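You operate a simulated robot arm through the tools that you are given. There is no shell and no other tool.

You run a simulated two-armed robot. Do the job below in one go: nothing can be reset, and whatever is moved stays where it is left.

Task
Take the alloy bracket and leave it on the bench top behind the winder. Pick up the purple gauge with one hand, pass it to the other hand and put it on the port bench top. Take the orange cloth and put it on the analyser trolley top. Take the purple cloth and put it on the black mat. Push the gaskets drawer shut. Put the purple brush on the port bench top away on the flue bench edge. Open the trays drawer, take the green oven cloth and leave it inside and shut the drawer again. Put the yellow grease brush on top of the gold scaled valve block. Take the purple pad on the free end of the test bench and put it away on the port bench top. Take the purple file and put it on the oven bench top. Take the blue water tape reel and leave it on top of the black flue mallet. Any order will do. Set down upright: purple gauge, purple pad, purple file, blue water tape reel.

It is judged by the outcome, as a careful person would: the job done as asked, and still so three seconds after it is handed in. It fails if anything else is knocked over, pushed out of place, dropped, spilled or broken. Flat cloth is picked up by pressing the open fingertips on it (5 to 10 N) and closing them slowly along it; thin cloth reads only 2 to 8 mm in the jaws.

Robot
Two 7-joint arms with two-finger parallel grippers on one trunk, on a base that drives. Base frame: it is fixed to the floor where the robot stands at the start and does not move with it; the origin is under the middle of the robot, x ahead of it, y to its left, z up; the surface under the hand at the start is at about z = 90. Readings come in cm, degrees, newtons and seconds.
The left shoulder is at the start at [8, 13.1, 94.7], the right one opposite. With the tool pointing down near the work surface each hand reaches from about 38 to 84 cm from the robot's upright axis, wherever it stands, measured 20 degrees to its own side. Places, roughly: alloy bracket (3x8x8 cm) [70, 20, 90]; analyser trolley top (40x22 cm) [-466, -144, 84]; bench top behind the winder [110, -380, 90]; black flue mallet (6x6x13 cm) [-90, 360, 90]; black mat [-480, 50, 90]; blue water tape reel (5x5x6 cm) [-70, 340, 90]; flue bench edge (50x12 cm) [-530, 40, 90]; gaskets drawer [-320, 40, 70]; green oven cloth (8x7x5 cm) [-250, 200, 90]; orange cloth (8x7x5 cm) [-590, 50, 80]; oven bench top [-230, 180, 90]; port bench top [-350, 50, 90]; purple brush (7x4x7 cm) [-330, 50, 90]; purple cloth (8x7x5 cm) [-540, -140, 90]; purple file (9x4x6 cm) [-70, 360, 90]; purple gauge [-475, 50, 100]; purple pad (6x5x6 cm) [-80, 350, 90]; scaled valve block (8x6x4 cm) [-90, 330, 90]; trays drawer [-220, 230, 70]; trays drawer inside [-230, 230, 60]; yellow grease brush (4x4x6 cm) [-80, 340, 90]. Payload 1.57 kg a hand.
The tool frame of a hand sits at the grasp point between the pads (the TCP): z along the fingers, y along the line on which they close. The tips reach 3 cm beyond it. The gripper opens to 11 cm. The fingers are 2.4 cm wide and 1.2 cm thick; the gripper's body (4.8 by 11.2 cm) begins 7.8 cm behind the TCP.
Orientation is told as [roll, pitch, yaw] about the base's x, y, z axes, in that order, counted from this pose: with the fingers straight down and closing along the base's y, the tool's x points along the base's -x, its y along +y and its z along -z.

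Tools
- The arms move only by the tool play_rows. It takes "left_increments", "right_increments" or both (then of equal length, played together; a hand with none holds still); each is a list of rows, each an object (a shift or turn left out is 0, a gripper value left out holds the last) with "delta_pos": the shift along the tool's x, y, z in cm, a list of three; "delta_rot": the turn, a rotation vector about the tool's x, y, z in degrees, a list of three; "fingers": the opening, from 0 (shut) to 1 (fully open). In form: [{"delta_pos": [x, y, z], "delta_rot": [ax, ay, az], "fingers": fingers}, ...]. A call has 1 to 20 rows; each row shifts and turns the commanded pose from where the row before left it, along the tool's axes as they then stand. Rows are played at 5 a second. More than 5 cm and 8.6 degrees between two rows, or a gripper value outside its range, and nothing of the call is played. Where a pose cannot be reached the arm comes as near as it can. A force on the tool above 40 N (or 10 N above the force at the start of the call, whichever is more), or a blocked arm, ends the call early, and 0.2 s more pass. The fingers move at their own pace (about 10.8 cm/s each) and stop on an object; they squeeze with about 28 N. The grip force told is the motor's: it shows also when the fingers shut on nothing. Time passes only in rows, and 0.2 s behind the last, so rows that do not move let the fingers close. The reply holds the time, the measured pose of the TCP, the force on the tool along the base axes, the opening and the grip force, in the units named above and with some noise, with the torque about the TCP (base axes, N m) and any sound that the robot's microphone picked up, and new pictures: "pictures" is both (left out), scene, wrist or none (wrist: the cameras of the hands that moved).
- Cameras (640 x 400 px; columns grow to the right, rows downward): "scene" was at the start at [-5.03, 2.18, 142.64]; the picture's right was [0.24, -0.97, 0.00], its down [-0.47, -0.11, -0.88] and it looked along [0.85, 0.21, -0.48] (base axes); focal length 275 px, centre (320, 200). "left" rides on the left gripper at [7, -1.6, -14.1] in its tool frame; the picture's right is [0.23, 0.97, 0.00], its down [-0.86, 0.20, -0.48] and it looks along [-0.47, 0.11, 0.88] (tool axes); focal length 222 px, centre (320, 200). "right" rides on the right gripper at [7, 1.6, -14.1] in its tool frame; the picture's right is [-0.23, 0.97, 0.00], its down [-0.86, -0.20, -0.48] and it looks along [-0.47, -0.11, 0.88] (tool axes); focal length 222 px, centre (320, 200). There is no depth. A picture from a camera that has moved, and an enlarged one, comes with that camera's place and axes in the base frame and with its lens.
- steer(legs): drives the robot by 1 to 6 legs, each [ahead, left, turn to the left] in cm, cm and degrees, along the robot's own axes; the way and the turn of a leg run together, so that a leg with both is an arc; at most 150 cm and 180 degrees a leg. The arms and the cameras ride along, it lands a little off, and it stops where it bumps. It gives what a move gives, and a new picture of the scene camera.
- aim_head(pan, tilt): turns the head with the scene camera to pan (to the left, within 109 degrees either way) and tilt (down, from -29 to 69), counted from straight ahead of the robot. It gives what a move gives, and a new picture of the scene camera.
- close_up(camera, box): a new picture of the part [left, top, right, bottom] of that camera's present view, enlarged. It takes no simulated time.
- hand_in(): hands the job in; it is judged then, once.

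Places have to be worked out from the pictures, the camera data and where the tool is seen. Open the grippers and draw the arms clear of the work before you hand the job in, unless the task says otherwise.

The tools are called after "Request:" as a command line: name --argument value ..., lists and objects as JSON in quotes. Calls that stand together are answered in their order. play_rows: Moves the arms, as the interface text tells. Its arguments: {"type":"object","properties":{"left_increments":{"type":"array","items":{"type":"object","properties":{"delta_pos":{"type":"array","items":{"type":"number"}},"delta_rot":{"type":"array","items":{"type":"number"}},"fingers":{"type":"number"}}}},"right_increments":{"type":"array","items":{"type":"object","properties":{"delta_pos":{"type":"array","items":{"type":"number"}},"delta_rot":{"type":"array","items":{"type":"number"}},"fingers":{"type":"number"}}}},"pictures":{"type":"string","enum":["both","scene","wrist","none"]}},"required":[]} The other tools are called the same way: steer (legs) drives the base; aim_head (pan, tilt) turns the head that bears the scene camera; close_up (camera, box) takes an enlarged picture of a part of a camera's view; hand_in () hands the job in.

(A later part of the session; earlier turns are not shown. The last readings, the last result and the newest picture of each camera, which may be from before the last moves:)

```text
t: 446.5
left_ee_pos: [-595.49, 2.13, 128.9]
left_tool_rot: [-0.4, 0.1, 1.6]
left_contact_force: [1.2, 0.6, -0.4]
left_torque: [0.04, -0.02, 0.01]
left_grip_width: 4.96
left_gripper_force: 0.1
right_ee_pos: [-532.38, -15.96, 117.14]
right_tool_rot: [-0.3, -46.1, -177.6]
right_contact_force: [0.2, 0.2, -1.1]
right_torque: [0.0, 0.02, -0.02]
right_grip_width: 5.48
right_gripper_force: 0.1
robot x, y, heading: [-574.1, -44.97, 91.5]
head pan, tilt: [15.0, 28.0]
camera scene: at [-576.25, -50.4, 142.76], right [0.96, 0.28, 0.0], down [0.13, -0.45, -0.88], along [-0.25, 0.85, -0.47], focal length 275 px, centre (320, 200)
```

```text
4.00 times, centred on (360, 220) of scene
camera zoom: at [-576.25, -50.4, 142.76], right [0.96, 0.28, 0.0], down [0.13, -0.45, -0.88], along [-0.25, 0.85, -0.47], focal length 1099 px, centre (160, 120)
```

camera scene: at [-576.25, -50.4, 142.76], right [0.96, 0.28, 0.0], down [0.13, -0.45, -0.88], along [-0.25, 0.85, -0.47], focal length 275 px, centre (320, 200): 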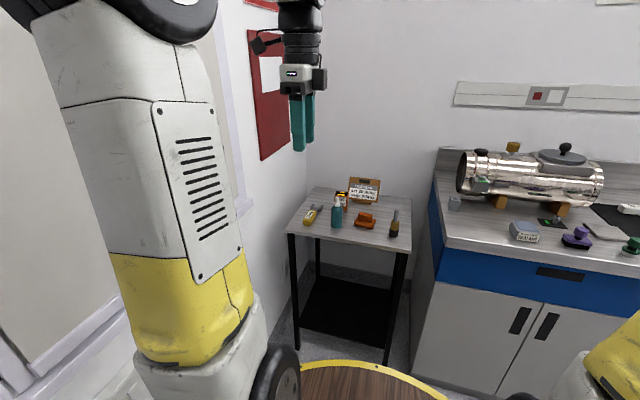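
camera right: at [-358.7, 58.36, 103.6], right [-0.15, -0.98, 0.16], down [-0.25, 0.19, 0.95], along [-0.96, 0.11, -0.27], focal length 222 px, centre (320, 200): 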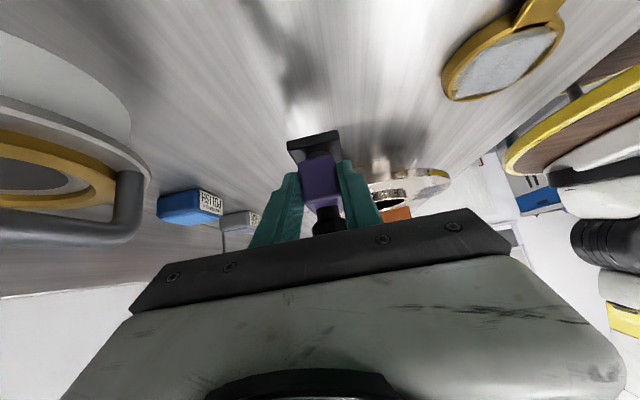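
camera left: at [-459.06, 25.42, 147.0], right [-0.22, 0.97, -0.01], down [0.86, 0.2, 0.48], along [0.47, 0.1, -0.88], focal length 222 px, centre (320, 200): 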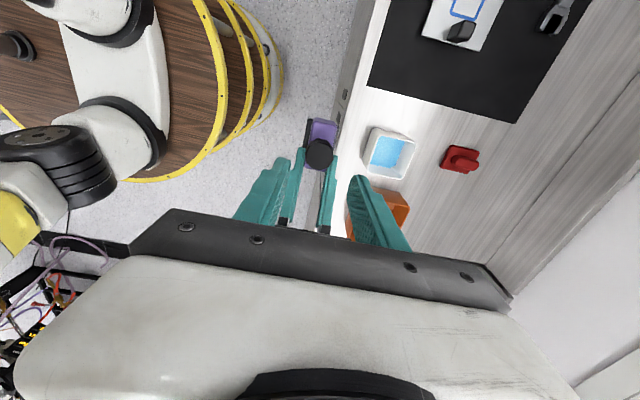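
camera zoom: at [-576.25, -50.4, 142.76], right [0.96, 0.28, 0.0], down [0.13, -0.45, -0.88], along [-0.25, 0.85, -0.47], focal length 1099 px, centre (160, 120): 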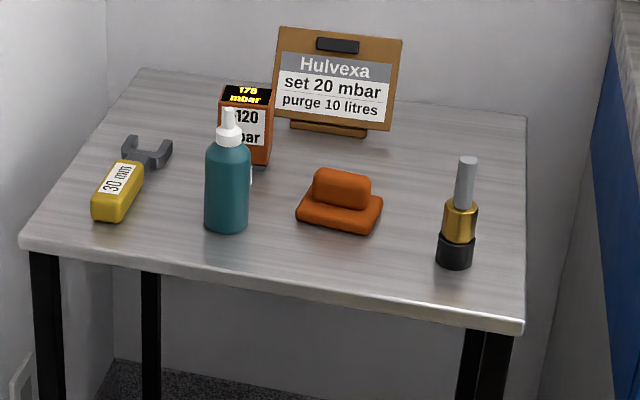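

The orange cloth sits at about [-585.7, 46.3] on the low end table (z≈80). I'll move in and hover the left hand over it.

Request:
steer --legs '[[0, -5, -1.6], [26, 0, 0]]'

Request:
play_rows --left_increments '[{"delta_pos": [-1, 4, 1]}, {"delta_pos": [-1, 4, 2]}, {"delta_pos": [0, 4, 2]}, {"delta_pos": [0, 3, 3]}, {"delta_pos": [0, 0, 4]}, {"delta_pos": [0, 0, 4]}, {}]' --pictures "both"

Request:
close_up --camera "left" --box '[160, 60, 480, 260]'

```text
t: 448.9
left_ee_pos: [-589.2, 28.9, 128.89]
left_tool_rot: [-0.5, -0.1, 0.1]
left_contact_force: [-1.1, -0.6, 0.6]
left_torque: [0.0, 0.02, 0.03]
left_grip_width: 4.96
left_gripper_force: 0.1
right_ee_pos: [-526.51, 8.9, 117.1]
right_tool_rot: [-0.4, -46.0, -179.4]
right_contact_force: [-0.1, 0.3, 0.1]
right_torque: [0.08, 0.0, -0.01]
right_grip_width: 5.49
right_gripper_force: 0.2
robot x, y, heading: [-569.62, -19.14, 89.8]
head pan, tilt: [15.0, 28.0]
camera scene: at [-571.46, -24.21, 142.76], right [0.97, 0.26, 0.0], down [0.12, -0.45, -0.88], along [-0.23, 0.85, -0.47], focal length 275 px, centre (320, 200)
```

scene: 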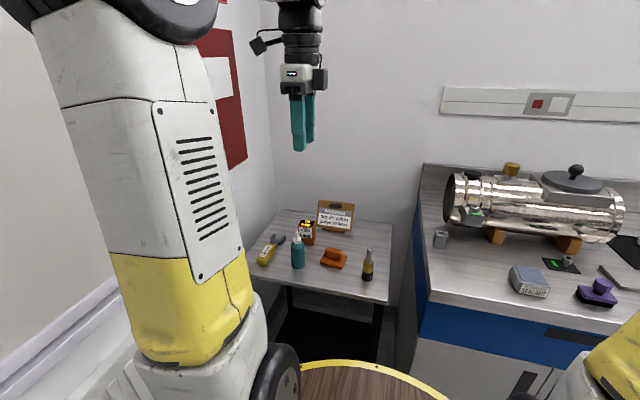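

```text
t: 450.5
left_ee_pos: [-587.03, 43.71, 112.66]
left_tool_rot: [-0.6, 0.0, 0.1]
left_contact_force: [-0.9, 0.6, -0.1]
left_torque: [0.0, 0.0, 0.0]
left_grip_width: 4.92
left_gripper_force: 0.1
right_ee_pos: [-526.52, 8.95, 117.29]
right_tool_rot: [-0.5, -46.1, -179.3]
right_contact_force: [0.2, 0.8, -0.4]
right_torque: [0.03, 0.01, 0.02]
right_grip_width: 5.52
right_gripper_force: 0.0
robot x, y, heading: [-569.46, -18.83, 89.9]
head pan, tilt: [15.0, 28.0]
camera scene: at [-571.46, -24.19, 142.76], right [0.97, 0.26, 0.0], down [0.12, -0.45, -0.88], along [-0.23, 0.85, -0.47], focal length 275 px, centre (320, 200)
camera left: at [-594.04, 42.09, 126.75], right [-0.23, 0.97, -0.01], down [0.86, 0.2, 0.48], along [0.47, 0.1, -0.88], focal length 222 px, centre (320, 200)
```

scene: 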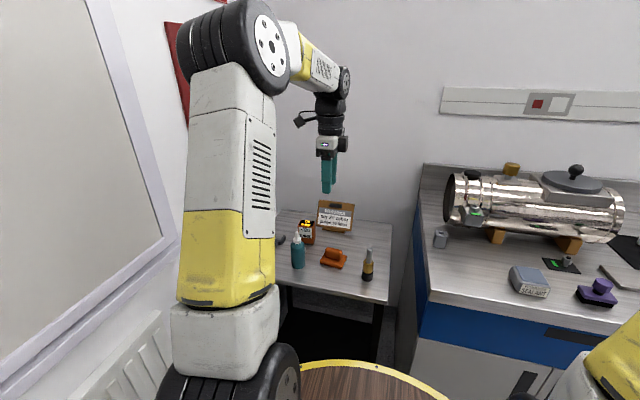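
left: 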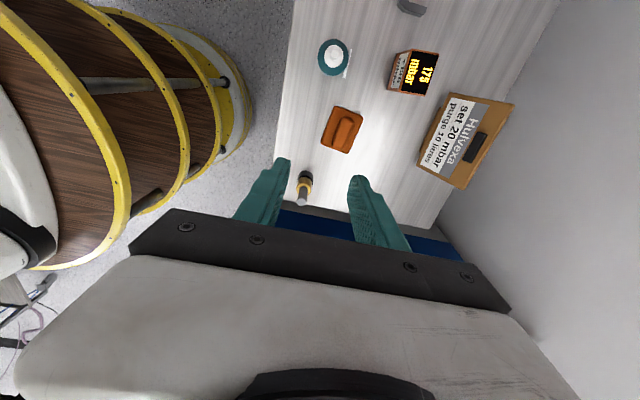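

```text
2.00 times, centred on (320, 160) of left
camera zoom: at [-594.04, 42.09, 126.75], right [-0.23, 0.97, -0.01], down [0.86, 0.2, 0.48], along [0.47, 0.1, -0.88], focal length 444 px, centre (320, 280)
```

zoom: 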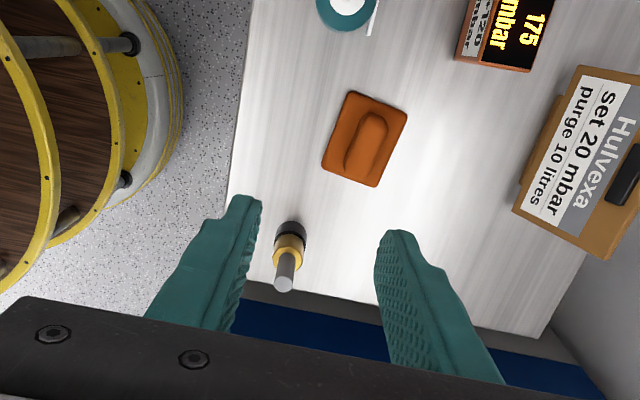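

Orange cloth centre [-586.6, 47.7], roll running along x, which suits the left hand as it is. Align (5° turn) and descend.

Request:
play_rows --left_increments '[{"delta_pos": [-0.4, 3.9, 0]}, {"delta_rot": [0, 0, 5]}, {"delta_pos": [0, 0, 4]}, {"delta_pos": [0, 0, 4]}, {"delta_pos": [0, 0, 4]}, {"delta_pos": [0, 0, 4]}, {}]' --pictures "wrist"

Request:
close_up --camera "left" --box '[200, 60, 440, 210]'

```text
t: 452.1
left_ee_pos: [-586.95, 47.39, 96.5]
left_tool_rot: [-0.5, -0.1, -5.0]
left_contact_force: [0.6, 0.4, -0.4]
left_torque: [-0.01, 0.04, -0.02]
left_grip_width: 4.92
left_gripper_force: 0.1
right_ee_pos: [-526.58, 9.03, 117.19]
right_tool_rot: [-0.4, -46.0, -179.4]
right_contact_force: [-0.5, -0.1, -0.1]
right_torque: [-0.02, -0.03, 0.01]
right_grip_width: 5.51
right_gripper_force: 0.1
robot x, y, heading: [-568.92, -19.3, 89.9]
head pan, tilt: [15.0, 28.0]
camera left: at [-594.0, 46.5, 110.58], right [-0.14, 0.99, -0.01], down [0.87, 0.13, 0.48], along [0.47, 0.06, -0.88], focal length 222 px, centre (320, 200)
```

left: 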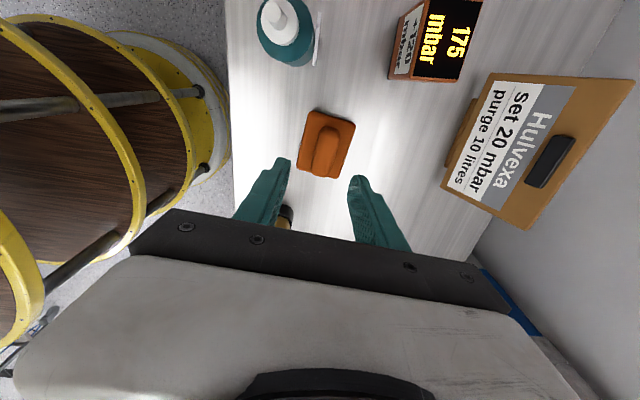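

```text
2.67 times, centred on (320, 135) of left
camera zoom: at [-594.0, 46.5, 110.58], right [-0.14, 0.99, -0.01], down [0.87, 0.13, 0.48], along [0.47, 0.06, -0.88], focal length 592 px, centre (320, 373)
```

zoom: 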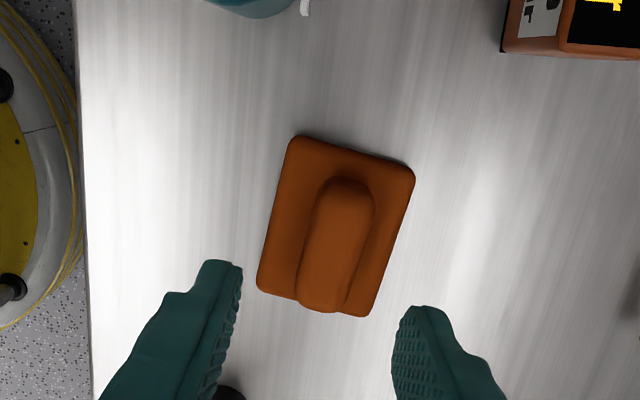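

Request:
play_rows --left_increments '[{"delta_rot": [0, 0, 2]}, {"delta_pos": [0, 0.5, 3]}, {"delta_pos": [0, 0, 3]}, {"delta_pos": [0, 0, 3]}, {"delta_pos": [0, 0, 1.5]}, {"delta_pos": [0, 0, 0.6]}, {}]' --pictures "wrist"

```text
t: 453.7
left_ee_pos: [-586.74, 47.83, 85.52]
left_tool_rot: [-0.5, -0.1, -7.0]
left_contact_force: [-0.1, 0.2, 0.0]
left_torque: [0.05, 0.0, 0.02]
left_grip_width: 4.95
left_gripper_force: 0.0
right_ee_pos: [-526.54, 8.97, 117.25]
right_tool_rot: [-0.4, -46.1, -179.5]
right_contact_force: [-0.3, -1.3, -0.1]
right_torque: [-0.02, 0.02, 0.04]
right_grip_width: 5.51
right_gripper_force: 0.1
robot x, y, heading: [-568.9, -18.88, 90.3]
head pan, tilt: [15.0, 28.0]
camera left: at [-593.83, 47.16, 99.66], right [-0.11, 0.99, -0.01], down [0.87, 0.1, 0.48], along [0.48, 0.04, -0.88], focal length 222 px, centre (320, 200)
```

left: 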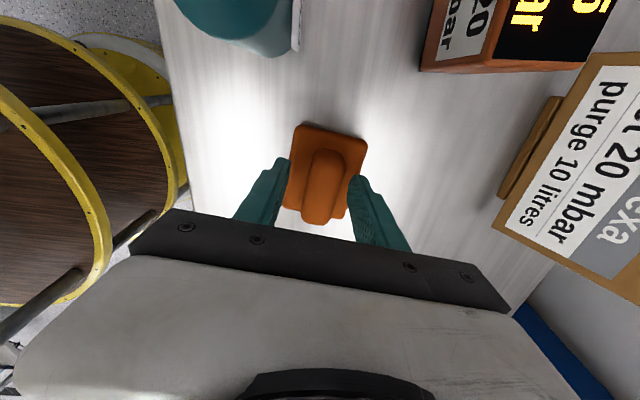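

Request:
play_rows --left_increments '[{"delta_pos": [0, 0, 0.4], "fingers": 0.32}, {"fingers": 0.2}, {"fingers": 0.0}, {}, {}, {"delta_pos": [0, 0, -1]}, {"delta_pos": [0, 0, -3]}, {"delta_pos": [0, 0, -4]}, {"delta_pos": [0, 0, -4]}, {"delta_pos": [0, 0, -4]}, {"delta_pos": [0, 0, -4]}, {"delta_pos": [0, 0, -4]}, {"delta_pos": [0, 0, -4]}, {"delta_pos": [0, 0, -4]}, {}]' --pictures "both"

```text
t: 456.9
left_ee_pos: [-586.62, 48.06, 117.42]
left_tool_rot: [-0.5, -0.1, -6.9]
left_contact_force: [0.9, -0.4, -1.6]
left_torque: [-0.01, 0.0, 0.0]
left_grip_width: 2.52
left_gripper_force: 28.6
right_ee_pos: [-526.58, 9.04, 117.33]
right_tool_rot: [-0.4, -46.0, -179.4]
right_contact_force: [0.3, 0.3, 0.1]
right_torque: [-0.02, -0.01, 0.02]
right_grip_width: 5.5
right_gripper_force: 0.0
robot x, y, heading: [-569.17, -19.16, 89.9]
head pan, tilt: [15.0, 28.0]
camera scene: at [-571.46, -24.19, 142.76], right [0.97, 0.26, 0.0], down [0.12, -0.45, -0.88], along [-0.23, 0.85, -0.47], focal length 275 px, centre (320, 200)
camera left: at [-593.79, 47.43, 131.49], right [-0.11, 0.99, -0.01], down [0.87, 0.1, 0.48], along [0.48, 0.04, -0.88], focal length 222 px, centre (320, 200)
```

scene: 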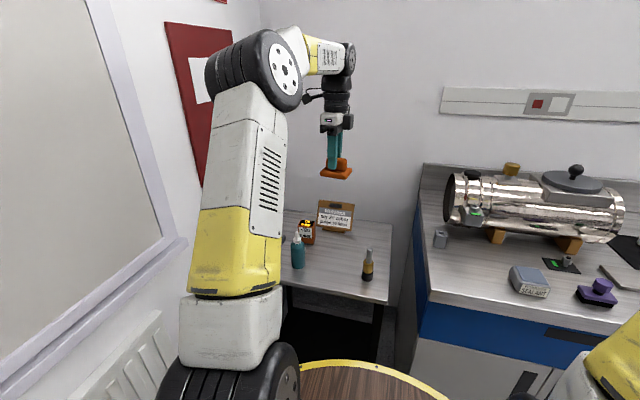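
left: 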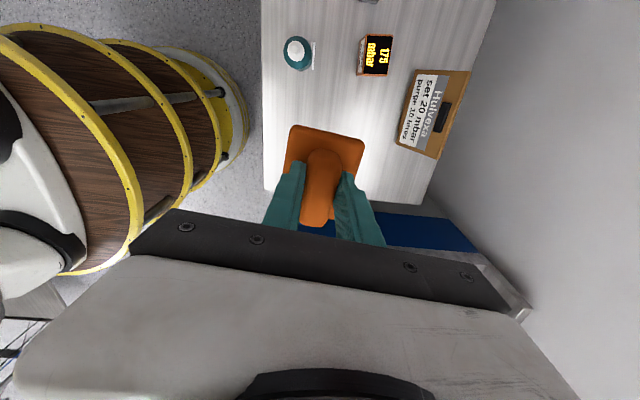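

Orange cloth held. Retract, back into the corridor, slide right and turn around to face the analyser trolley side.

Request:
play_rows --left_increments '[{"delta_pos": [-0.6, -4.2, -0.5]}, {"delta_pos": [-0.6, -4.2, -0.5]}, {"delta_pos": [-0.6, -4.2, -0.5]}, {"delta_pos": [-0.6, -4.2, -0.5]}, {"delta_pos": [-0.6, -3, -0.5]}, {}]' --pictures "none"

Request:
steer --legs '[[-22, 0, 0], [0, -78, 0], [0, 0, 180]]'

Request:
aim_head --pan 0 --tilt 20

Request:
aim_head --pan 35 --tilt 20

```text
t: 458.3
left_ee_pos: [-586.06, 28.11, 119.96]
left_tool_rot: [-0.5, -0.1, -7.0]
left_contact_force: [0.1, 0.9, -0.5]
left_torque: [0.02, -0.02, -0.01]
left_grip_width: 2.53
left_gripper_force: 28.3
right_ee_pos: [-526.58, 9.03, 117.19]
right_tool_rot: [-0.4, -46.0, -179.3]
right_contact_force: [0.4, 0.3, -0.8]
right_torque: [0.03, -0.01, 0.06]
right_grip_width: 5.49
right_gripper_force: 0.0
robot x, y, heading: [-569.1, -18.88, 89.9]
head pan, tilt: [15.0, 28.0]
```

```text
t: 471.1
left_ee_pos: [-474.92, -88.02, 119.92]
left_tool_rot: [-0.5, -0.2, 173.4]
left_contact_force: [-0.6, 0.5, 0.0]
left_torque: [0.01, -0.02, 0.03]
left_grip_width: 2.5
left_gripper_force: 28.5
right_ee_pos: [-534.51, -69.28, 117.27]
right_tool_rot: [-0.4, -46.0, 1.1]
right_contact_force: [-0.8, -0.1, 0.4]
right_torque: [0.02, -0.01, -0.01]
right_grip_width: 5.52
right_gripper_force: 0.1
robot x, y, heading: [-492.03, -41.38, -89.7]
head pan, tilt: [15.0, 28.0]
camera scene: at [-489.74, -35.74, 142.76], right [-0.96, -0.27, 0.0], down [-0.12, 0.45, -0.88], along [0.23, -0.85, -0.47], focal length 275 px, centre (320, 200)
```

scene: 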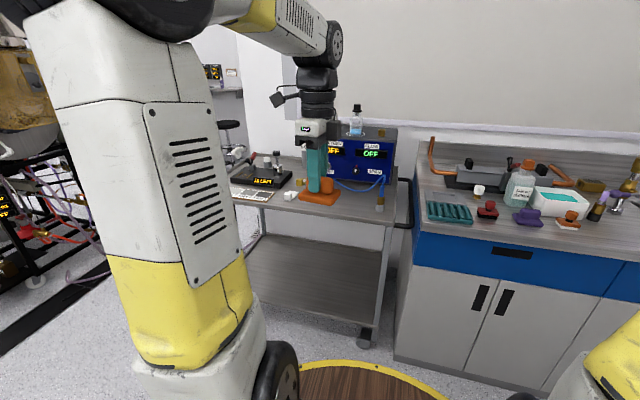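

```text
t: 471.8
left_ee_pos: [-475.0, -88.08, 119.84]
left_tool_rot: [-0.5, -0.1, 173.4]
left_contact_force: [0.7, -0.7, -0.4]
left_torque: [-0.01, -0.02, 0.02]
left_grip_width: 2.49
left_gripper_force: 28.0
right_ee_pos: [-534.65, -69.17, 117.18]
right_tool_rot: [-0.4, -45.9, 1.2]
right_contact_force: [0.1, -0.3, -0.6]
right_torque: [-0.03, -0.01, 0.01]
right_grip_width: 5.51
right_gripper_force: 0.0
robot x, y, heading: [-492.53, -40.87, -89.6]
head pan, tilt: [0.0, 20.0]
camera scene: at [-492.09, -36.26, 144.04], right [-1.0, -0.01, 0.0], down [0.0, 0.34, -0.94], along [0.01, -0.94, -0.34], focal length 275 px, centre (320, 200)
```

scene: 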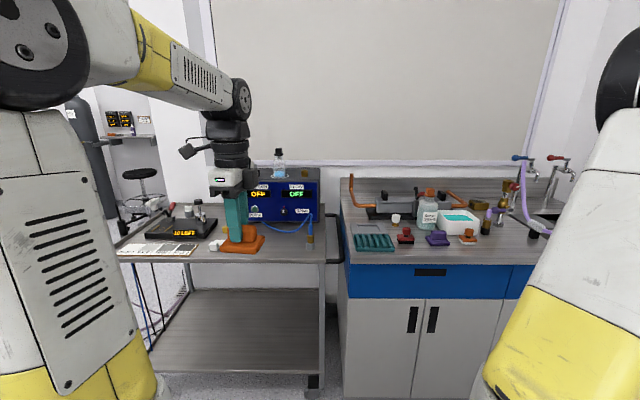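

```text
t: 472.8
left_ee_pos: [-475.0, -87.95, 119.91]
left_tool_rot: [-0.5, -0.1, 173.3]
left_contact_force: [-0.5, 0.1, 0.3]
left_torque: [0.03, 0.0, 0.04]
left_grip_width: 2.52
left_gripper_force: 28.1
right_ee_pos: [-534.63, -69.35, 117.29]
right_tool_rot: [-0.4, -46.0, 1.2]
right_contact_force: [0.0, 0.5, 1.2]
right_torque: [-0.01, -0.01, 0.01]
right_grip_width: 5.51
right_gripper_force: 0.0
robot x, y, heading: [-492.05, -41.1, -89.6]
head pan, tilt: [35.0, 20.0]
camera scene: at [-486.77, -34.54, 144.05], right [-0.82, -0.58, 0.0], down [-0.2, 0.28, -0.94], along [0.54, -0.77, -0.34], focal length 275 px, centre (320, 200)
```

scene: 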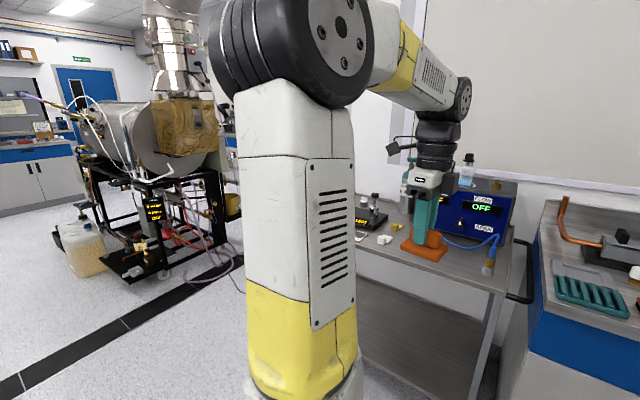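

Request:
aim_head --pan 5 --tilt 28

Request:
close_up --camera "scene" --box '[100, 100, 420, 300]'

Request:
close_up --camera "left" --box '[0, 0, 640, 400]'

```text
t: 473.8
left_ee_pos: [-475.04, -87.97, 119.89]
left_tool_rot: [-0.5, -0.1, 173.5]
left_contact_force: [0.2, 0.1, -1.1]
left_torque: [0.01, 0.0, -0.02]
left_grip_width: 2.48
left_gripper_force: 27.5
right_ee_pos: [-534.59, -69.36, 117.18]
right_tool_rot: [-0.5, -46.0, 1.2]
right_contact_force: [-0.2, 0.2, 0.7]
right_torque: [-0.06, -0.02, -0.01]
right_grip_width: 5.53
right_gripper_force: 0.0
robot x, y, heading: [-492.03, -40.61, -89.5]
head pan, tilt: [5.0, 28.0]
camera scene: at [-491.3, -36.02, 142.76], right [-1.0, -0.09, 0.0], down [-0.04, 0.47, -0.88], along [0.08, -0.88, -0.47], focal length 275 px, centre (320, 200)
```

scene: 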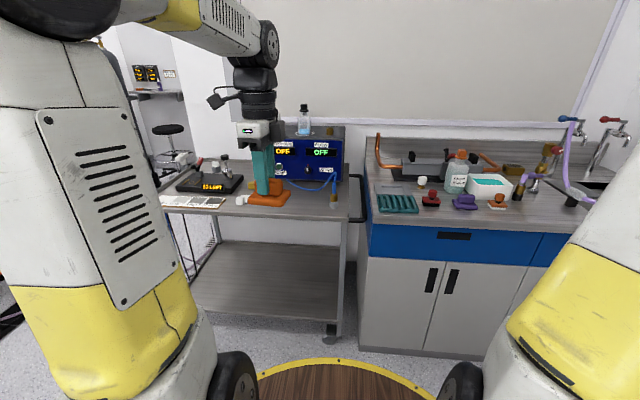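

```text
2.00 times, centred on (260, 200) of scene
camera zoom: at [-491.3, -36.02, 142.76], right [-1.0, -0.09, 0.0], down [-0.04, 0.47, -0.88], along [0.08, -0.88, -0.47], focal length 549 px, centre (440, 200)
```

zoom: 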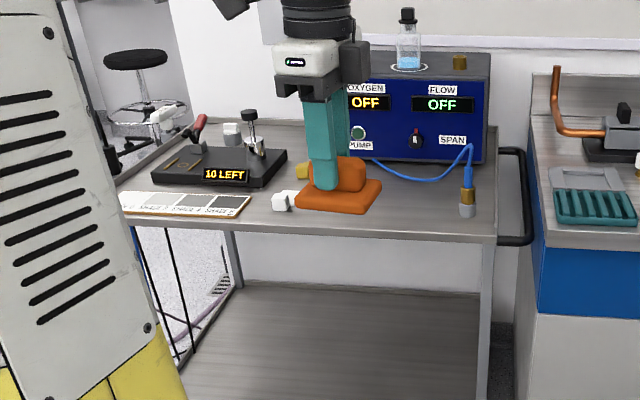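

```text
1.00 times, centred on (320, 200) of left (not enlarged: the box is as wide or as high as the picture)
camera zoom: at [-467.91, -87.36, 134.01], right [0.11, -0.99, -0.01], down [-0.87, -0.1, 0.48], along [-0.48, -0.05, -0.88], focal length 222 px, centre (320, 200)
```

zoom: 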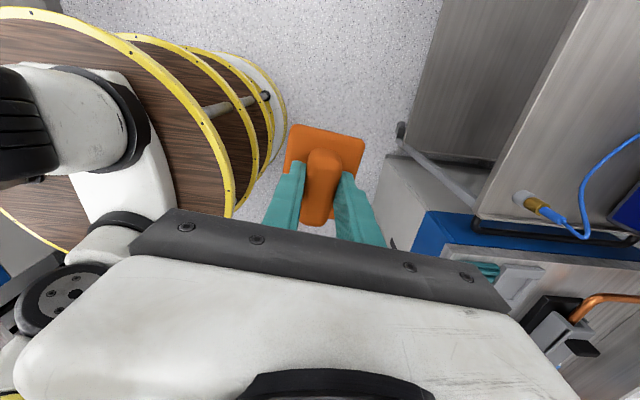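

The analyser trolley's free area is around [-466, -145], between the white cube and the blue probe. I'll drive in and bring the cloth over it.

Request:
steer --legs '[[37, 0, 0]]'

Request:
play_rows --left_increments '[{"delta_pos": [2.22, 3.56, 1.5]}, {"delta_pos": [2.22, 3.56, 1.5]}, {"delta_pos": [2.22, 3.56, 1.5]}, {"delta_pos": [2.22, 3.56, 1.5]}, {"delta_pos": [2.22, 3.56, 1.5]}, {}]' --pictures "both"

```text
t: 476.2
left_ee_pos: [-474.75, -125.36, 119.93]
left_tool_rot: [-0.5, -0.1, 173.4]
left_contact_force: [0.2, 0.7, -0.5]
left_torque: [0.0, 0.01, -0.01]
left_grip_width: 2.5
left_gripper_force: 27.6
right_ee_pos: [-534.37, -106.49, 117.13]
right_tool_rot: [-0.4, -46.0, 1.1]
right_contact_force: [1.0, -0.1, 0.5]
right_torque: [0.02, 0.03, -0.03]
right_grip_width: 5.53
right_gripper_force: 0.1
robot x, y, heading: [-492.07, -78.26, -89.9]
head pan, tilt: [5.0, 28.0]
camera scene: at [-491.07, -73.29, 142.76], right [-1.0, -0.09, 0.0], down [-0.04, 0.47, -0.88], along [0.08, -0.88, -0.47], focal length 275 px, centre (320, 200)
```

scene: 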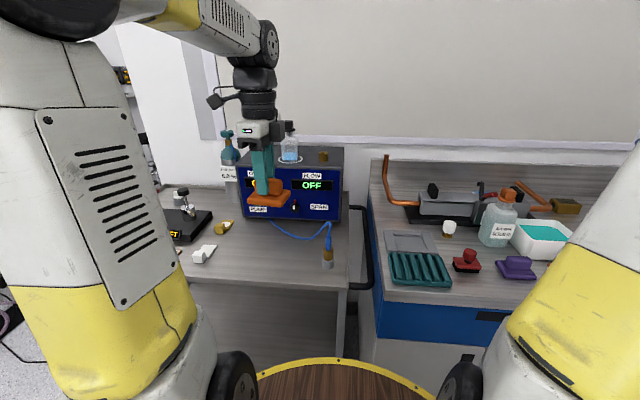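

```text
t: 477.6
left_ee_pos: [-465.71, -144.23, 112.28]
left_tool_rot: [-0.5, 0.0, 173.2]
left_contact_force: [0.5, 0.1, -0.8]
left_torque: [0.02, 0.01, 0.01]
left_grip_width: 2.45
left_gripper_force: 28.3
right_ee_pos: [-534.47, -106.48, 117.01]
right_tool_rot: [-0.4, -46.0, 1.1]
right_contact_force: [-0.6, 0.2, 0.1]
right_torque: [-0.02, -0.01, 0.0]
right_grip_width: 5.5
right_gripper_force: 0.1
robot x, y, heading: [-492.02, -78.1, -89.9]
head pan, tilt: [5.0, 28.0]
camera scene: at [-491.07, -73.3, 142.76], right [-1.0, -0.09, 0.0], down [-0.04, 0.47, -0.88], along [0.08, -0.88, -0.47], focal length 275 px, centre (320, 200)
camera left: at [-458.65, -143.62, 126.45], right [0.11, -0.99, -0.01], down [-0.87, -0.1, 0.48], along [-0.48, -0.05, -0.88], focal length 222 px, centre (320, 200)
```

scene: 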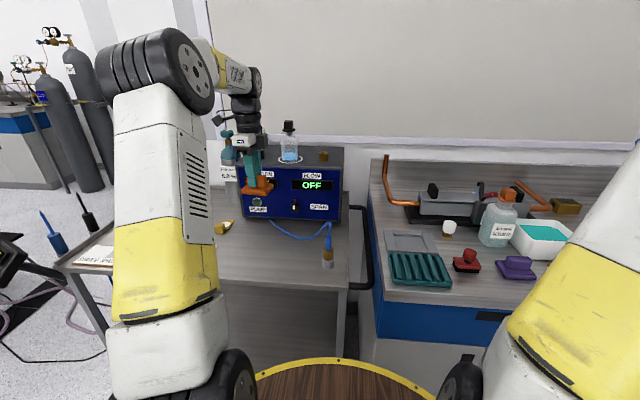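
left: 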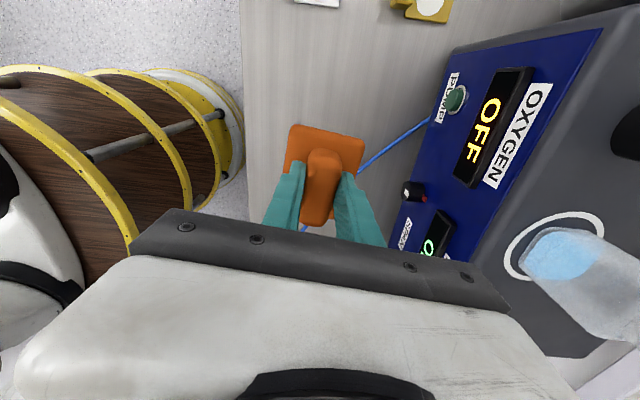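

The spot is clear of the cable (which runs behind, y≈-155) and the white cube. Lowering the cloth.

Request:
play_rows --left_increments '[{"delta_pos": [0.5, -0.8, 3]}, {"delta_pos": [0, 0, 4]}, {"delta_pos": [0, 0, 4]}, {"delta_pos": [0, 0, 4]}, {"delta_pos": [0, 0, 3]}, {"delta_pos": [0, 0, 2]}, {"delta_pos": [0, 0, 1.5]}, {}]' --pictures "both"

```text
t: 479.4
left_ee_pos: [-465.34, -143.34, 90.69]
left_tool_rot: [-0.4, -0.1, 173.4]
left_contact_force: [-0.3, -0.4, -0.8]
left_torque: [0.03, 0.02, -0.02]
left_grip_width: 2.51
left_gripper_force: 27.7
right_ee_pos: [-534.41, -106.48, 117.17]
right_tool_rot: [-0.4, -46.1, 1.1]
right_contact_force: [0.3, -0.3, -0.8]
right_torque: [0.0, -0.01, -0.04]
right_grip_width: 5.47
right_gripper_force: 0.2
robot x, y, heading: [-492.1, -78.05, -89.7]
head pan, tilt: [5.0, 28.0]
camera scene: at [-491.07, -73.3, 142.76], right [-1.0, -0.09, 0.0], down [-0.04, 0.47, -0.88], along [0.08, -0.88, -0.47], focal length 275 px, centre (320, 200)
camera left: at [-458.24, -142.65, 104.81], right [0.11, -0.99, -0.01], down [-0.87, -0.1, 0.48], along [-0.48, -0.05, -0.88], focal length 222 px, centre (320, 200)
```

scene: 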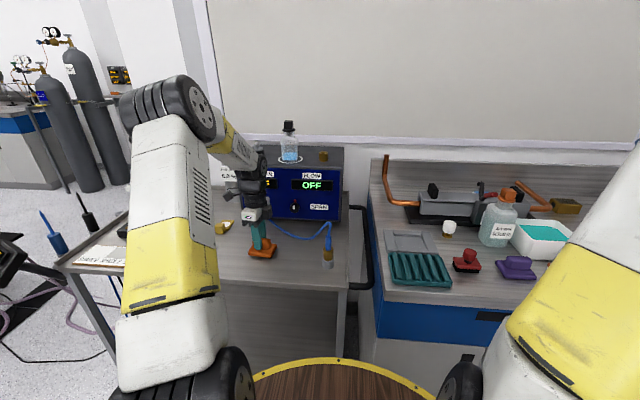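
left: 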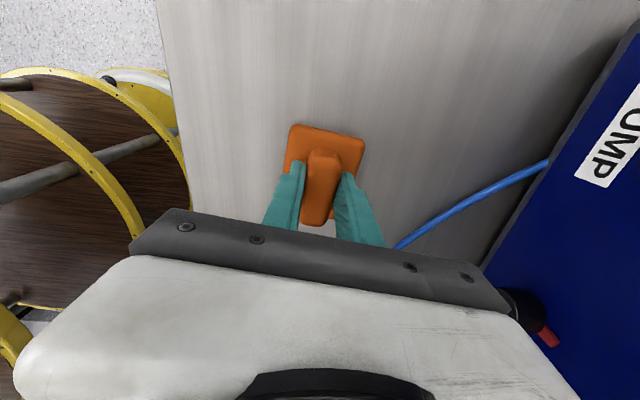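

Request:
play_rows --left_increments '[{"delta_pos": [0, 0, 0.8]}, {"delta_pos": [0, 0, 0.4]}, {"delta_pos": [0, 0, 0.3]}, {"delta_pos": [0, 0, 0.2]}, {}]' --pictures "none"

```text
t: 480.0
left_ee_pos: [-465.13, -143.45, 90.14]
left_tool_rot: [-0.1, 0.0, 173.3]
left_contact_force: [0.1, 2.1, 9.0]
left_torque: [0.03, -0.09, -0.05]
left_grip_width: 2.5
left_gripper_force: 27.8
right_ee_pos: [-534.39, -106.55, 117.18]
right_tool_rot: [-0.5, -46.1, 1.2]
right_contact_force: [0.5, -0.4, -1.1]
right_torque: [-0.02, 0.0, -0.03]
right_grip_width: 5.52
right_gripper_force: 0.0
robot x, y, heading: [-491.84, -77.74, -89.9]
head pan, tilt: [5.0, 28.0]
stopped in row 2 (left hand): the force on the tool passed its limit at 41 N (the readings are from after the stop); the commanded pose is now the measured one
```

Contact (trolley top at about z 85). Release and lift.

Request:
play_rows --left_increments '[{"fingers": 0.3}, {"fingers": 0.42}, {}, {"delta_pos": [0, 0, -1]}, {"delta_pos": [0, 0, -3]}, {"delta_pos": [0, 0, -4]}, {"delta_pos": [0, 0, -4]}, {"delta_pos": [0, 0, -4]}, {"delta_pos": [0, 0, -4]}, {"delta_pos": [0, 0, -4]}, {"delta_pos": [0, 0, -4]}, {}]' --pictures "both"

```text
t: 482.6
left_ee_pos: [-465.43, -143.47, 118.11]
left_tool_rot: [-0.2, 0.0, 173.3]
left_contact_force: [0.1, 0.4, -0.2]
left_torque: [0.05, 0.01, 0.02]
left_grip_width: 4.63
left_gripper_force: 0.0
right_ee_pos: [-534.34, -106.51, 117.25]
right_tool_rot: [-0.4, -46.0, 1.1]
right_contact_force: [-1.2, 0.9, -0.2]
right_torque: [0.02, 0.04, 0.01]
right_grip_width: 5.48
right_gripper_force: 0.1
robot x, y, heading: [-492.3, -77.99, -89.5]
head pan, tilt: [5.0, 28.0]
camera scene: at [-491.08, -73.28, 142.76], right [-1.0, -0.09, 0.0], down [-0.04, 0.47, -0.88], along [0.08, -0.88, -0.47], focal length 275 px, centre (320, 200)
camera left: at [-458.36, -142.71, 132.2], right [0.11, -0.99, 0.0], down [-0.87, -0.1, 0.48], along [-0.47, -0.05, -0.88], focal length 222 px, centre (320, 200)
```

scene: 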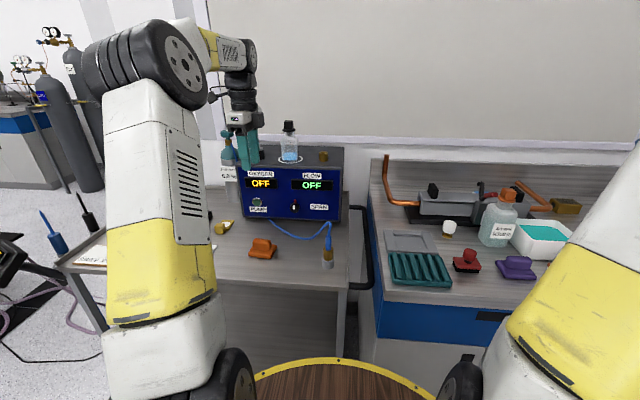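
left: 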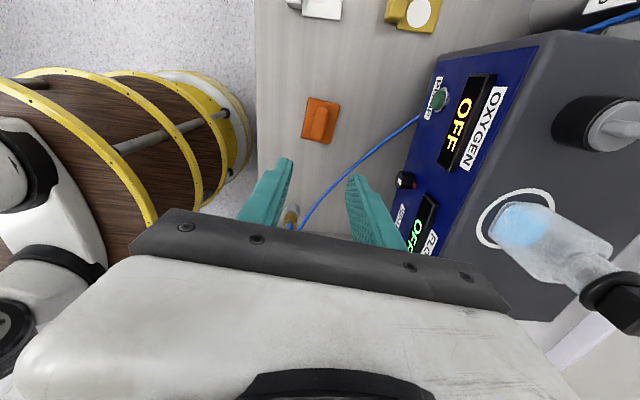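

Orange cloth is on the trolley. Next the purple cloth at about [-540, -136.5] on the sink bench: retract the left hand and slide right.

Request:
play_rows --left_increments '[{"delta_pos": [-2, -4, 0]}, {"delta_pos": [-2, -4, 0]}, {"delta_pos": [-2, -4, 0]}, {"delta_pos": [-2, -4, 0]}, {}]' --pictures "none"

Request:
steer --legs '[[0, -54, 0]]'

Request:
close_up --camera "left" --box '[0, 0, 640, 400]'

```text
t: 483.8
left_ee_pos: [-471.27, -126.45, 118.37]
left_tool_rot: [-0.1, 0.0, 173.4]
left_contact_force: [-0.4, 0.3, -0.3]
left_torque: [-0.01, -0.01, -0.02]
left_grip_width: 4.62
left_gripper_force: 0.0
right_ee_pos: [-534.41, -106.52, 117.21]
right_tool_rot: [-0.5, -45.9, 1.1]
right_contact_force: [-0.2, 0.4, 0.0]
right_torque: [-0.01, 0.04, 0.0]
right_grip_width: 5.52
right_gripper_force: 0.0
robot x, y, heading: [-491.96, -78.28, -89.7]
head pan, tilt: [5.0, 28.0]
```

```text
t: 486.9
left_ee_pos: [-524.41, -126.88, 118.25]
left_tool_rot: [-0.2, 0.0, 174.1]
left_contact_force: [-0.7, -0.1, 0.0]
left_torque: [-0.01, -0.03, 0.02]
left_grip_width: 4.59
left_gripper_force: 0.0
right_ee_pos: [-587.96, -107.67, 117.25]
right_tool_rot: [-0.4, -46.0, 1.8]
right_contact_force: [0.2, -0.1, 0.3]
right_torque: [-0.03, 0.01, 0.02]
right_grip_width: 5.52
right_gripper_force: 0.1
robot x, y, heading: [-546.12, -79.14, -89.0]
head pan, tilt: [5.0, 28.0]
camera scene: at [-545.0, -73.92, 142.76], right [-0.99, -0.11, 0.0], down [-0.05, 0.47, -0.88], along [0.09, -0.88, -0.47], focal length 275 px, centre (320, 200)
```

scene: 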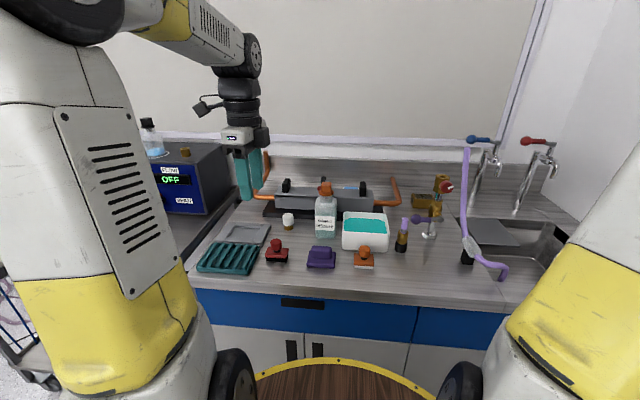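

```text
1.00 times, centred on (320, 200) of left (not enlarged: the box is as wide or as high as the picture)
camera zoom: at [-517.45, -126.14, 132.36], right [0.13, -0.99, 0.0], down [-0.87, -0.11, 0.48], along [-0.47, -0.06, -0.88], focal length 222 px, centre (320, 200)
```

zoom: 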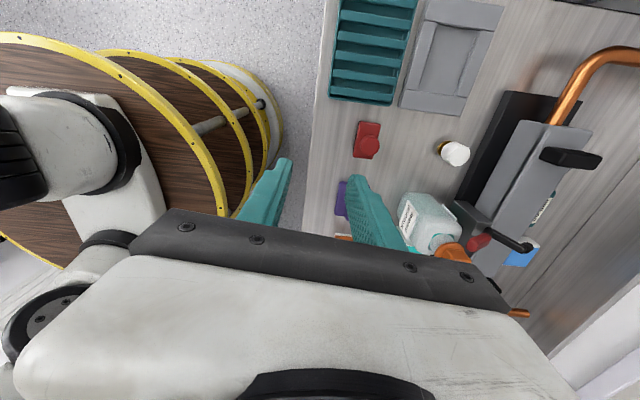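

Request:
close_up --camera "scene" --box '[240, 180, 420, 292]'

Request:
play_rows --left_increments '[{"delta_pos": [-3.5, 1.5, 0]}, {"delta_pos": [-3.5, 2, 0]}, {"delta_pos": [-3.5, 2, 0]}, {"delta_pos": [-3.5, 1.5, 2]}, {"delta_pos": [0, 0, 3]}, {}]' --pictures "wrist"

Request:
close_up --camera "left" --box '[200, 60, 440, 210]'

```text
3.56 times, centred on (330, 236) of scene
camera zoom: at [-545.0, -73.92, 142.76], right [-0.99, -0.11, 0.0], down [-0.05, 0.47, -0.88], along [0.09, -0.88, -0.47], focal length 977 px, centre (284, 72)
```

zoom: 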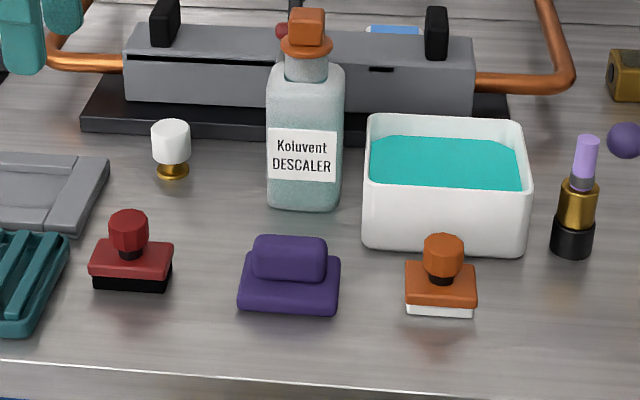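

```text
t: 488.3
left_ee_pos: [-539.33, -132.52, 113.24]
left_tool_rot: [-0.3, 0.2, 174.1]
left_contact_force: [-0.5, 0.0, 0.9]
left_torque: [0.02, -0.01, -0.03]
left_grip_width: 4.6
left_gripper_force: 0.1
right_ee_pos: [-587.89, -107.7, 117.18]
right_tool_rot: [-0.4, -46.1, 1.7]
right_contact_force: [0.2, -0.2, 0.8]
right_torque: [0.04, 0.02, -0.03]
right_grip_width: 5.48
right_gripper_force: 0.0
robot x, y, heading: [-546.09, -78.89, -89.1]
head pan, tilt: [5.0, 28.0]
camera left: at [-532.26, -131.72, 127.41], right [0.13, -0.99, 0.0], down [-0.87, -0.11, 0.48], along [-0.47, -0.06, -0.88], focal length 222 px, centre (320, 200)
```

left: 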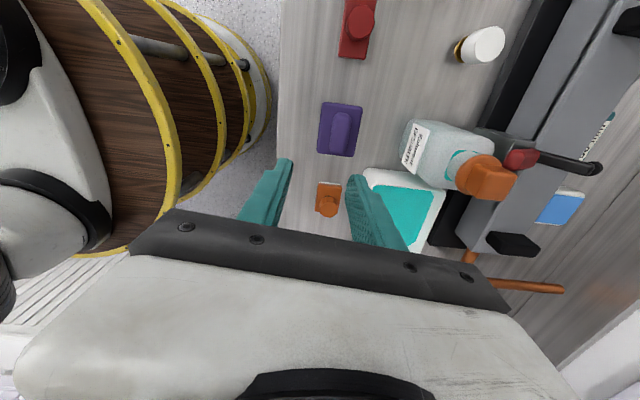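

```text
2.67 times, centred on (320, 135) of left
camera zoom: at [-532.26, -131.72, 127.41], right [0.13, -0.99, 0.0], down [-0.87, -0.11, 0.48], along [-0.47, -0.06, -0.88], focal length 592 px, centre (320, 373)
```

zoom: 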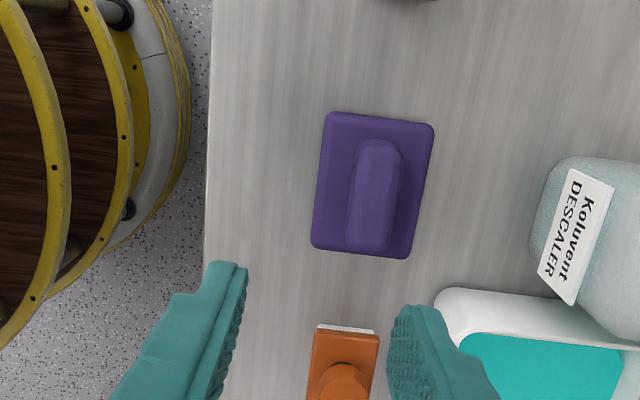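

Purple cloth centre [-538.6, -135.4], roll along x. Align the hand (7° turn), centre it and descend.

Request:
play_rows --left_increments '[{"delta_rot": [0, 0, -7]}, {"delta_pos": [0.65, 2.9, 2]}, {"delta_pos": [0, 0, 4]}, {"delta_pos": [0, 0, 4]}, {}]' --pictures "wrist"

Request:
close_up --camera "left" --box '[200, 80, 440, 230]'

```text
t: 489.5
left_ee_pos: [-538.41, -135.25, 103.01]
left_tool_rot: [-0.2, 0.0, -178.8]
left_contact_force: [-0.6, 1.0, -0.9]
left_torque: [0.0, 0.0, 0.02]
left_grip_width: 4.61
left_gripper_force: 0.1
right_ee_pos: [-587.89, -107.68, 117.19]
right_tool_rot: [-0.4, -46.0, 1.8]
right_contact_force: [0.3, 0.3, -0.1]
right_torque: [0.0, 0.03, 0.01]
right_grip_width: 5.49
right_gripper_force: 0.1
robot x, y, heading: [-545.6, -79.14, -88.6]
head pan, tilt: [5.0, 28.0]
camera left: at [-531.63, -133.62, 117.17], right [0.25, -0.97, 0.0], down [-0.85, -0.22, 0.48], along [-0.46, -0.11, -0.88], focal length 222 px, centre (320, 200)
```

left: 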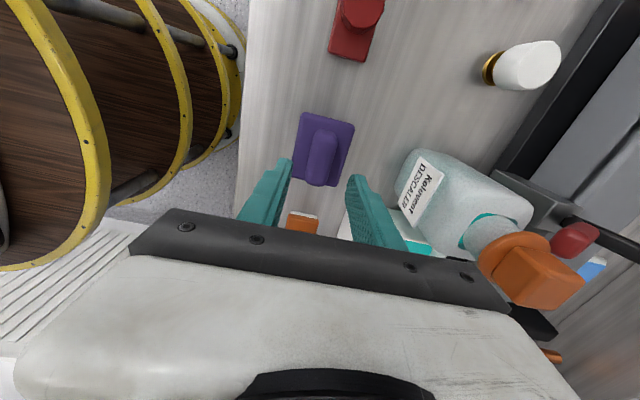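

```text
2.67 times, centred on (320, 155) of left
camera zoom: at [-531.63, -133.62, 117.17], right [0.25, -0.97, 0.0], down [-0.85, -0.22, 0.48], along [-0.46, -0.11, -0.88], focal length 592 px, centre (320, 320)
```

zoom: 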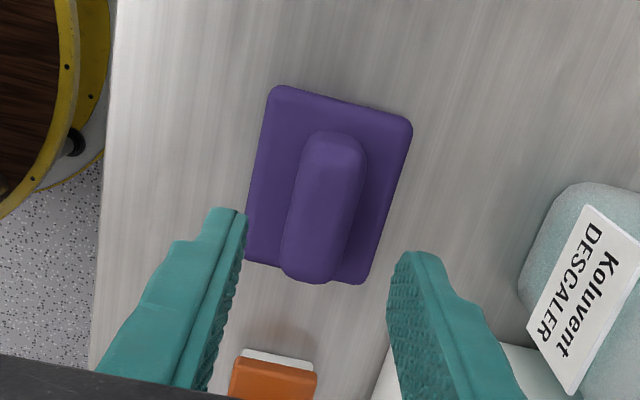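

Request:
play_rows --left_increments '[{"delta_pos": [0, 0, 3]}, {"delta_pos": [0, 0, 3]}, {"delta_pos": [0, 0, 1.3]}, {"delta_pos": [0, 0, 0.7]}, {}, {"fingers": 0.3}, {"fingers": 0.2}, {"fingers": 0.0}, {}, {}, {"delta_pos": [0, 0, -1]}, {"delta_pos": [0, 0, -3]}, {"delta_pos": [0, 0, -4]}, {"delta_pos": [0, 0, -4]}, {"delta_pos": [0, 0, -4]}, {"delta_pos": [0, 0, -4]}, {"delta_pos": [0, 0, -4]}, {}]' --pictures "both"

```text
t: 493.3
left_ee_pos: [-538.51, -135.53, 119.28]
left_tool_rot: [-0.1, 0.1, -178.9]
left_contact_force: [0.5, 0.3, -0.6]
left_torque: [-0.03, 0.03, 0.0]
left_grip_width: 2.51
left_gripper_force: 28.0
right_ee_pos: [-587.98, -107.7, 117.19]
right_tool_rot: [-0.4, -46.1, 1.8]
right_contact_force: [-0.7, 0.4, 0.0]
right_torque: [0.01, 0.01, 0.04]
right_grip_width: 5.46
right_gripper_force: 0.1
robot x, y, heading: [-545.98, -78.55, -89.0]
head pan, tilt: [5.0, 28.0]
camera scene: at [-545.01, -73.92, 142.76], right [-0.99, -0.11, 0.0], down [-0.05, 0.47, -0.88], along [0.09, -0.88, -0.47], focal length 275 px, centre (320, 200)
camera left: at [-531.65, -133.84, 133.33], right [0.24, -0.97, 0.0], down [-0.85, -0.22, 0.48], along [-0.46, -0.11, -0.88], focal length 222 px, centre (320, 200)
```

scene: 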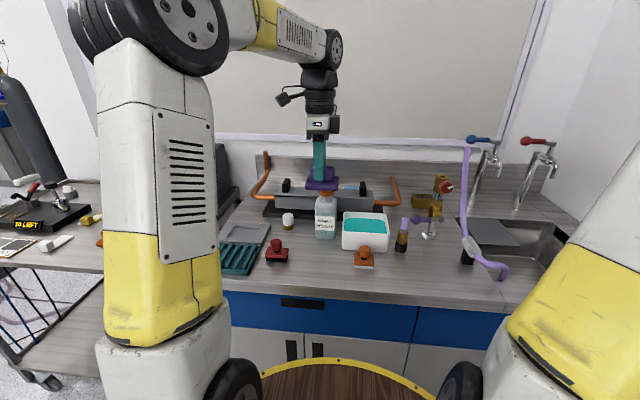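
left: 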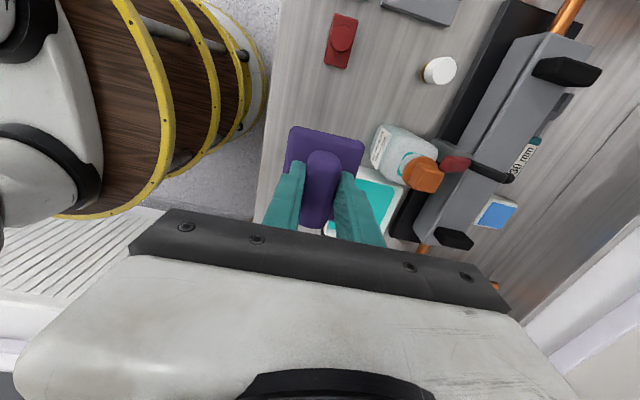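

Purple cloth held. Retract, drive back to the corridor, slide along and turn to face the black mat.

Request:
play_rows --left_increments '[{"delta_pos": [2, -4, 0]}, {"delta_pos": [3, -3.5, 0]}, {"delta_pos": [3, -2.5, 0]}, {"delta_pos": [2, 0, 0]}, {}]' --pictures "none"

Request:
steer --legs '[[-35, 0, -1], [0, 92, 0], [0, 0, 180]]'

Request:
aim_head --pan 10 --tilt 28

```text
t: 494.5
left_ee_pos: [-528.67, -125.17, 119.18]
left_tool_rot: [-0.3, 0.1, -179.0]
left_contact_force: [0.5, -0.1, -0.6]
left_torque: [-0.04, 0.01, 0.02]
left_grip_width: 2.49
left_gripper_force: 28.1
right_ee_pos: [-587.95, -107.6, 117.03]
right_tool_rot: [-0.5, -46.1, 1.8]
right_contact_force: [-0.4, -0.3, -0.4]
right_torque: [0.01, -0.01, 0.04]
right_grip_width: 5.51
right_gripper_force: 0.0
robot x, y, heading: [-545.86, -78.9, -88.9]
head pan, tilt: [5.0, 28.0]
```

```text
t: 508.3
left_ee_pos: [-466.52, 3.9, 119.21]
left_tool_rot: [-0.2, 0.2, -5.4]
left_contact_force: [0.5, 0.7, -0.1]
left_torque: [0.0, 0.0, 0.0]
left_grip_width: 2.52
left_gripper_force: 27.9
right_ee_pos: [-409.34, -20.15, 117.31]
right_tool_rot: [-0.4, -45.9, 175.6]
right_contact_force: [0.0, -0.3, 0.7]
right_torque: [0.01, 0.01, 0.04]
right_grip_width: 5.5
right_gripper_force: 0.0
robot x, y, heading: [-454.4, -43.98, 84.5]
head pan, tilt: [5.0, 28.0]
camera scene: at [-455.55, -48.91, 142.76], right [1.0, -0.01, 0.0], down [0.0, -0.47, -0.88], along [0.0, 0.88, -0.47], focal length 275 px, centre (320, 200)
```

scene: 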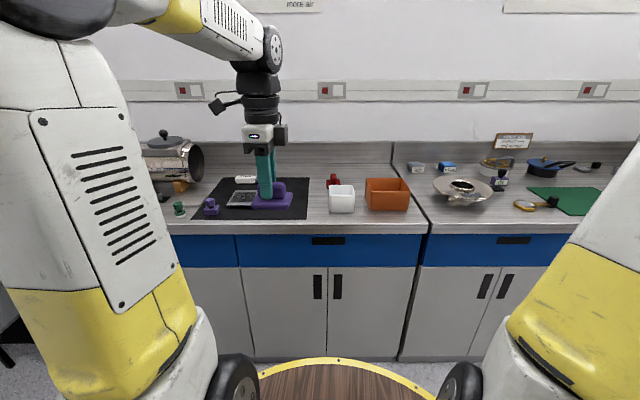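

```text
t: 509.0
left_ee_pos: [-466.34, 3.94, 119.12]
left_tool_rot: [-0.2, 0.1, -5.3]
left_contact_force: [-0.7, -0.4, -1.2]
left_torque: [0.01, -0.01, -0.02]
left_grip_width: 2.47
left_gripper_force: 28.1
right_ee_pos: [-409.35, -20.13, 117.31]
right_tool_rot: [-0.4, -46.0, 175.5]
right_contact_force: [-0.4, 0.3, 0.6]
right_torque: [0.0, 0.0, 0.02]
right_grip_width: 5.51
right_gripper_force: 0.1
robot x, y, heading: [-454.29, -44.09, 84.9]
head pan, tilt: [10.0, 28.0]
camera scene: at [-456.34, -48.94, 142.76], right [1.0, 0.08, 0.0], down [0.04, -0.47, -0.88], along [-0.07, 0.88, -0.47], focal length 275 px, centre (320, 200)
```

scene: 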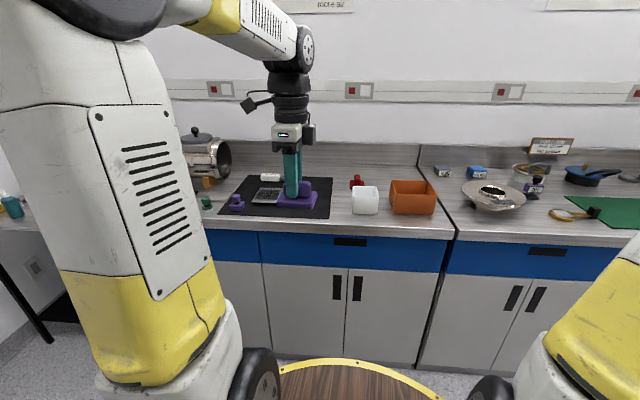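

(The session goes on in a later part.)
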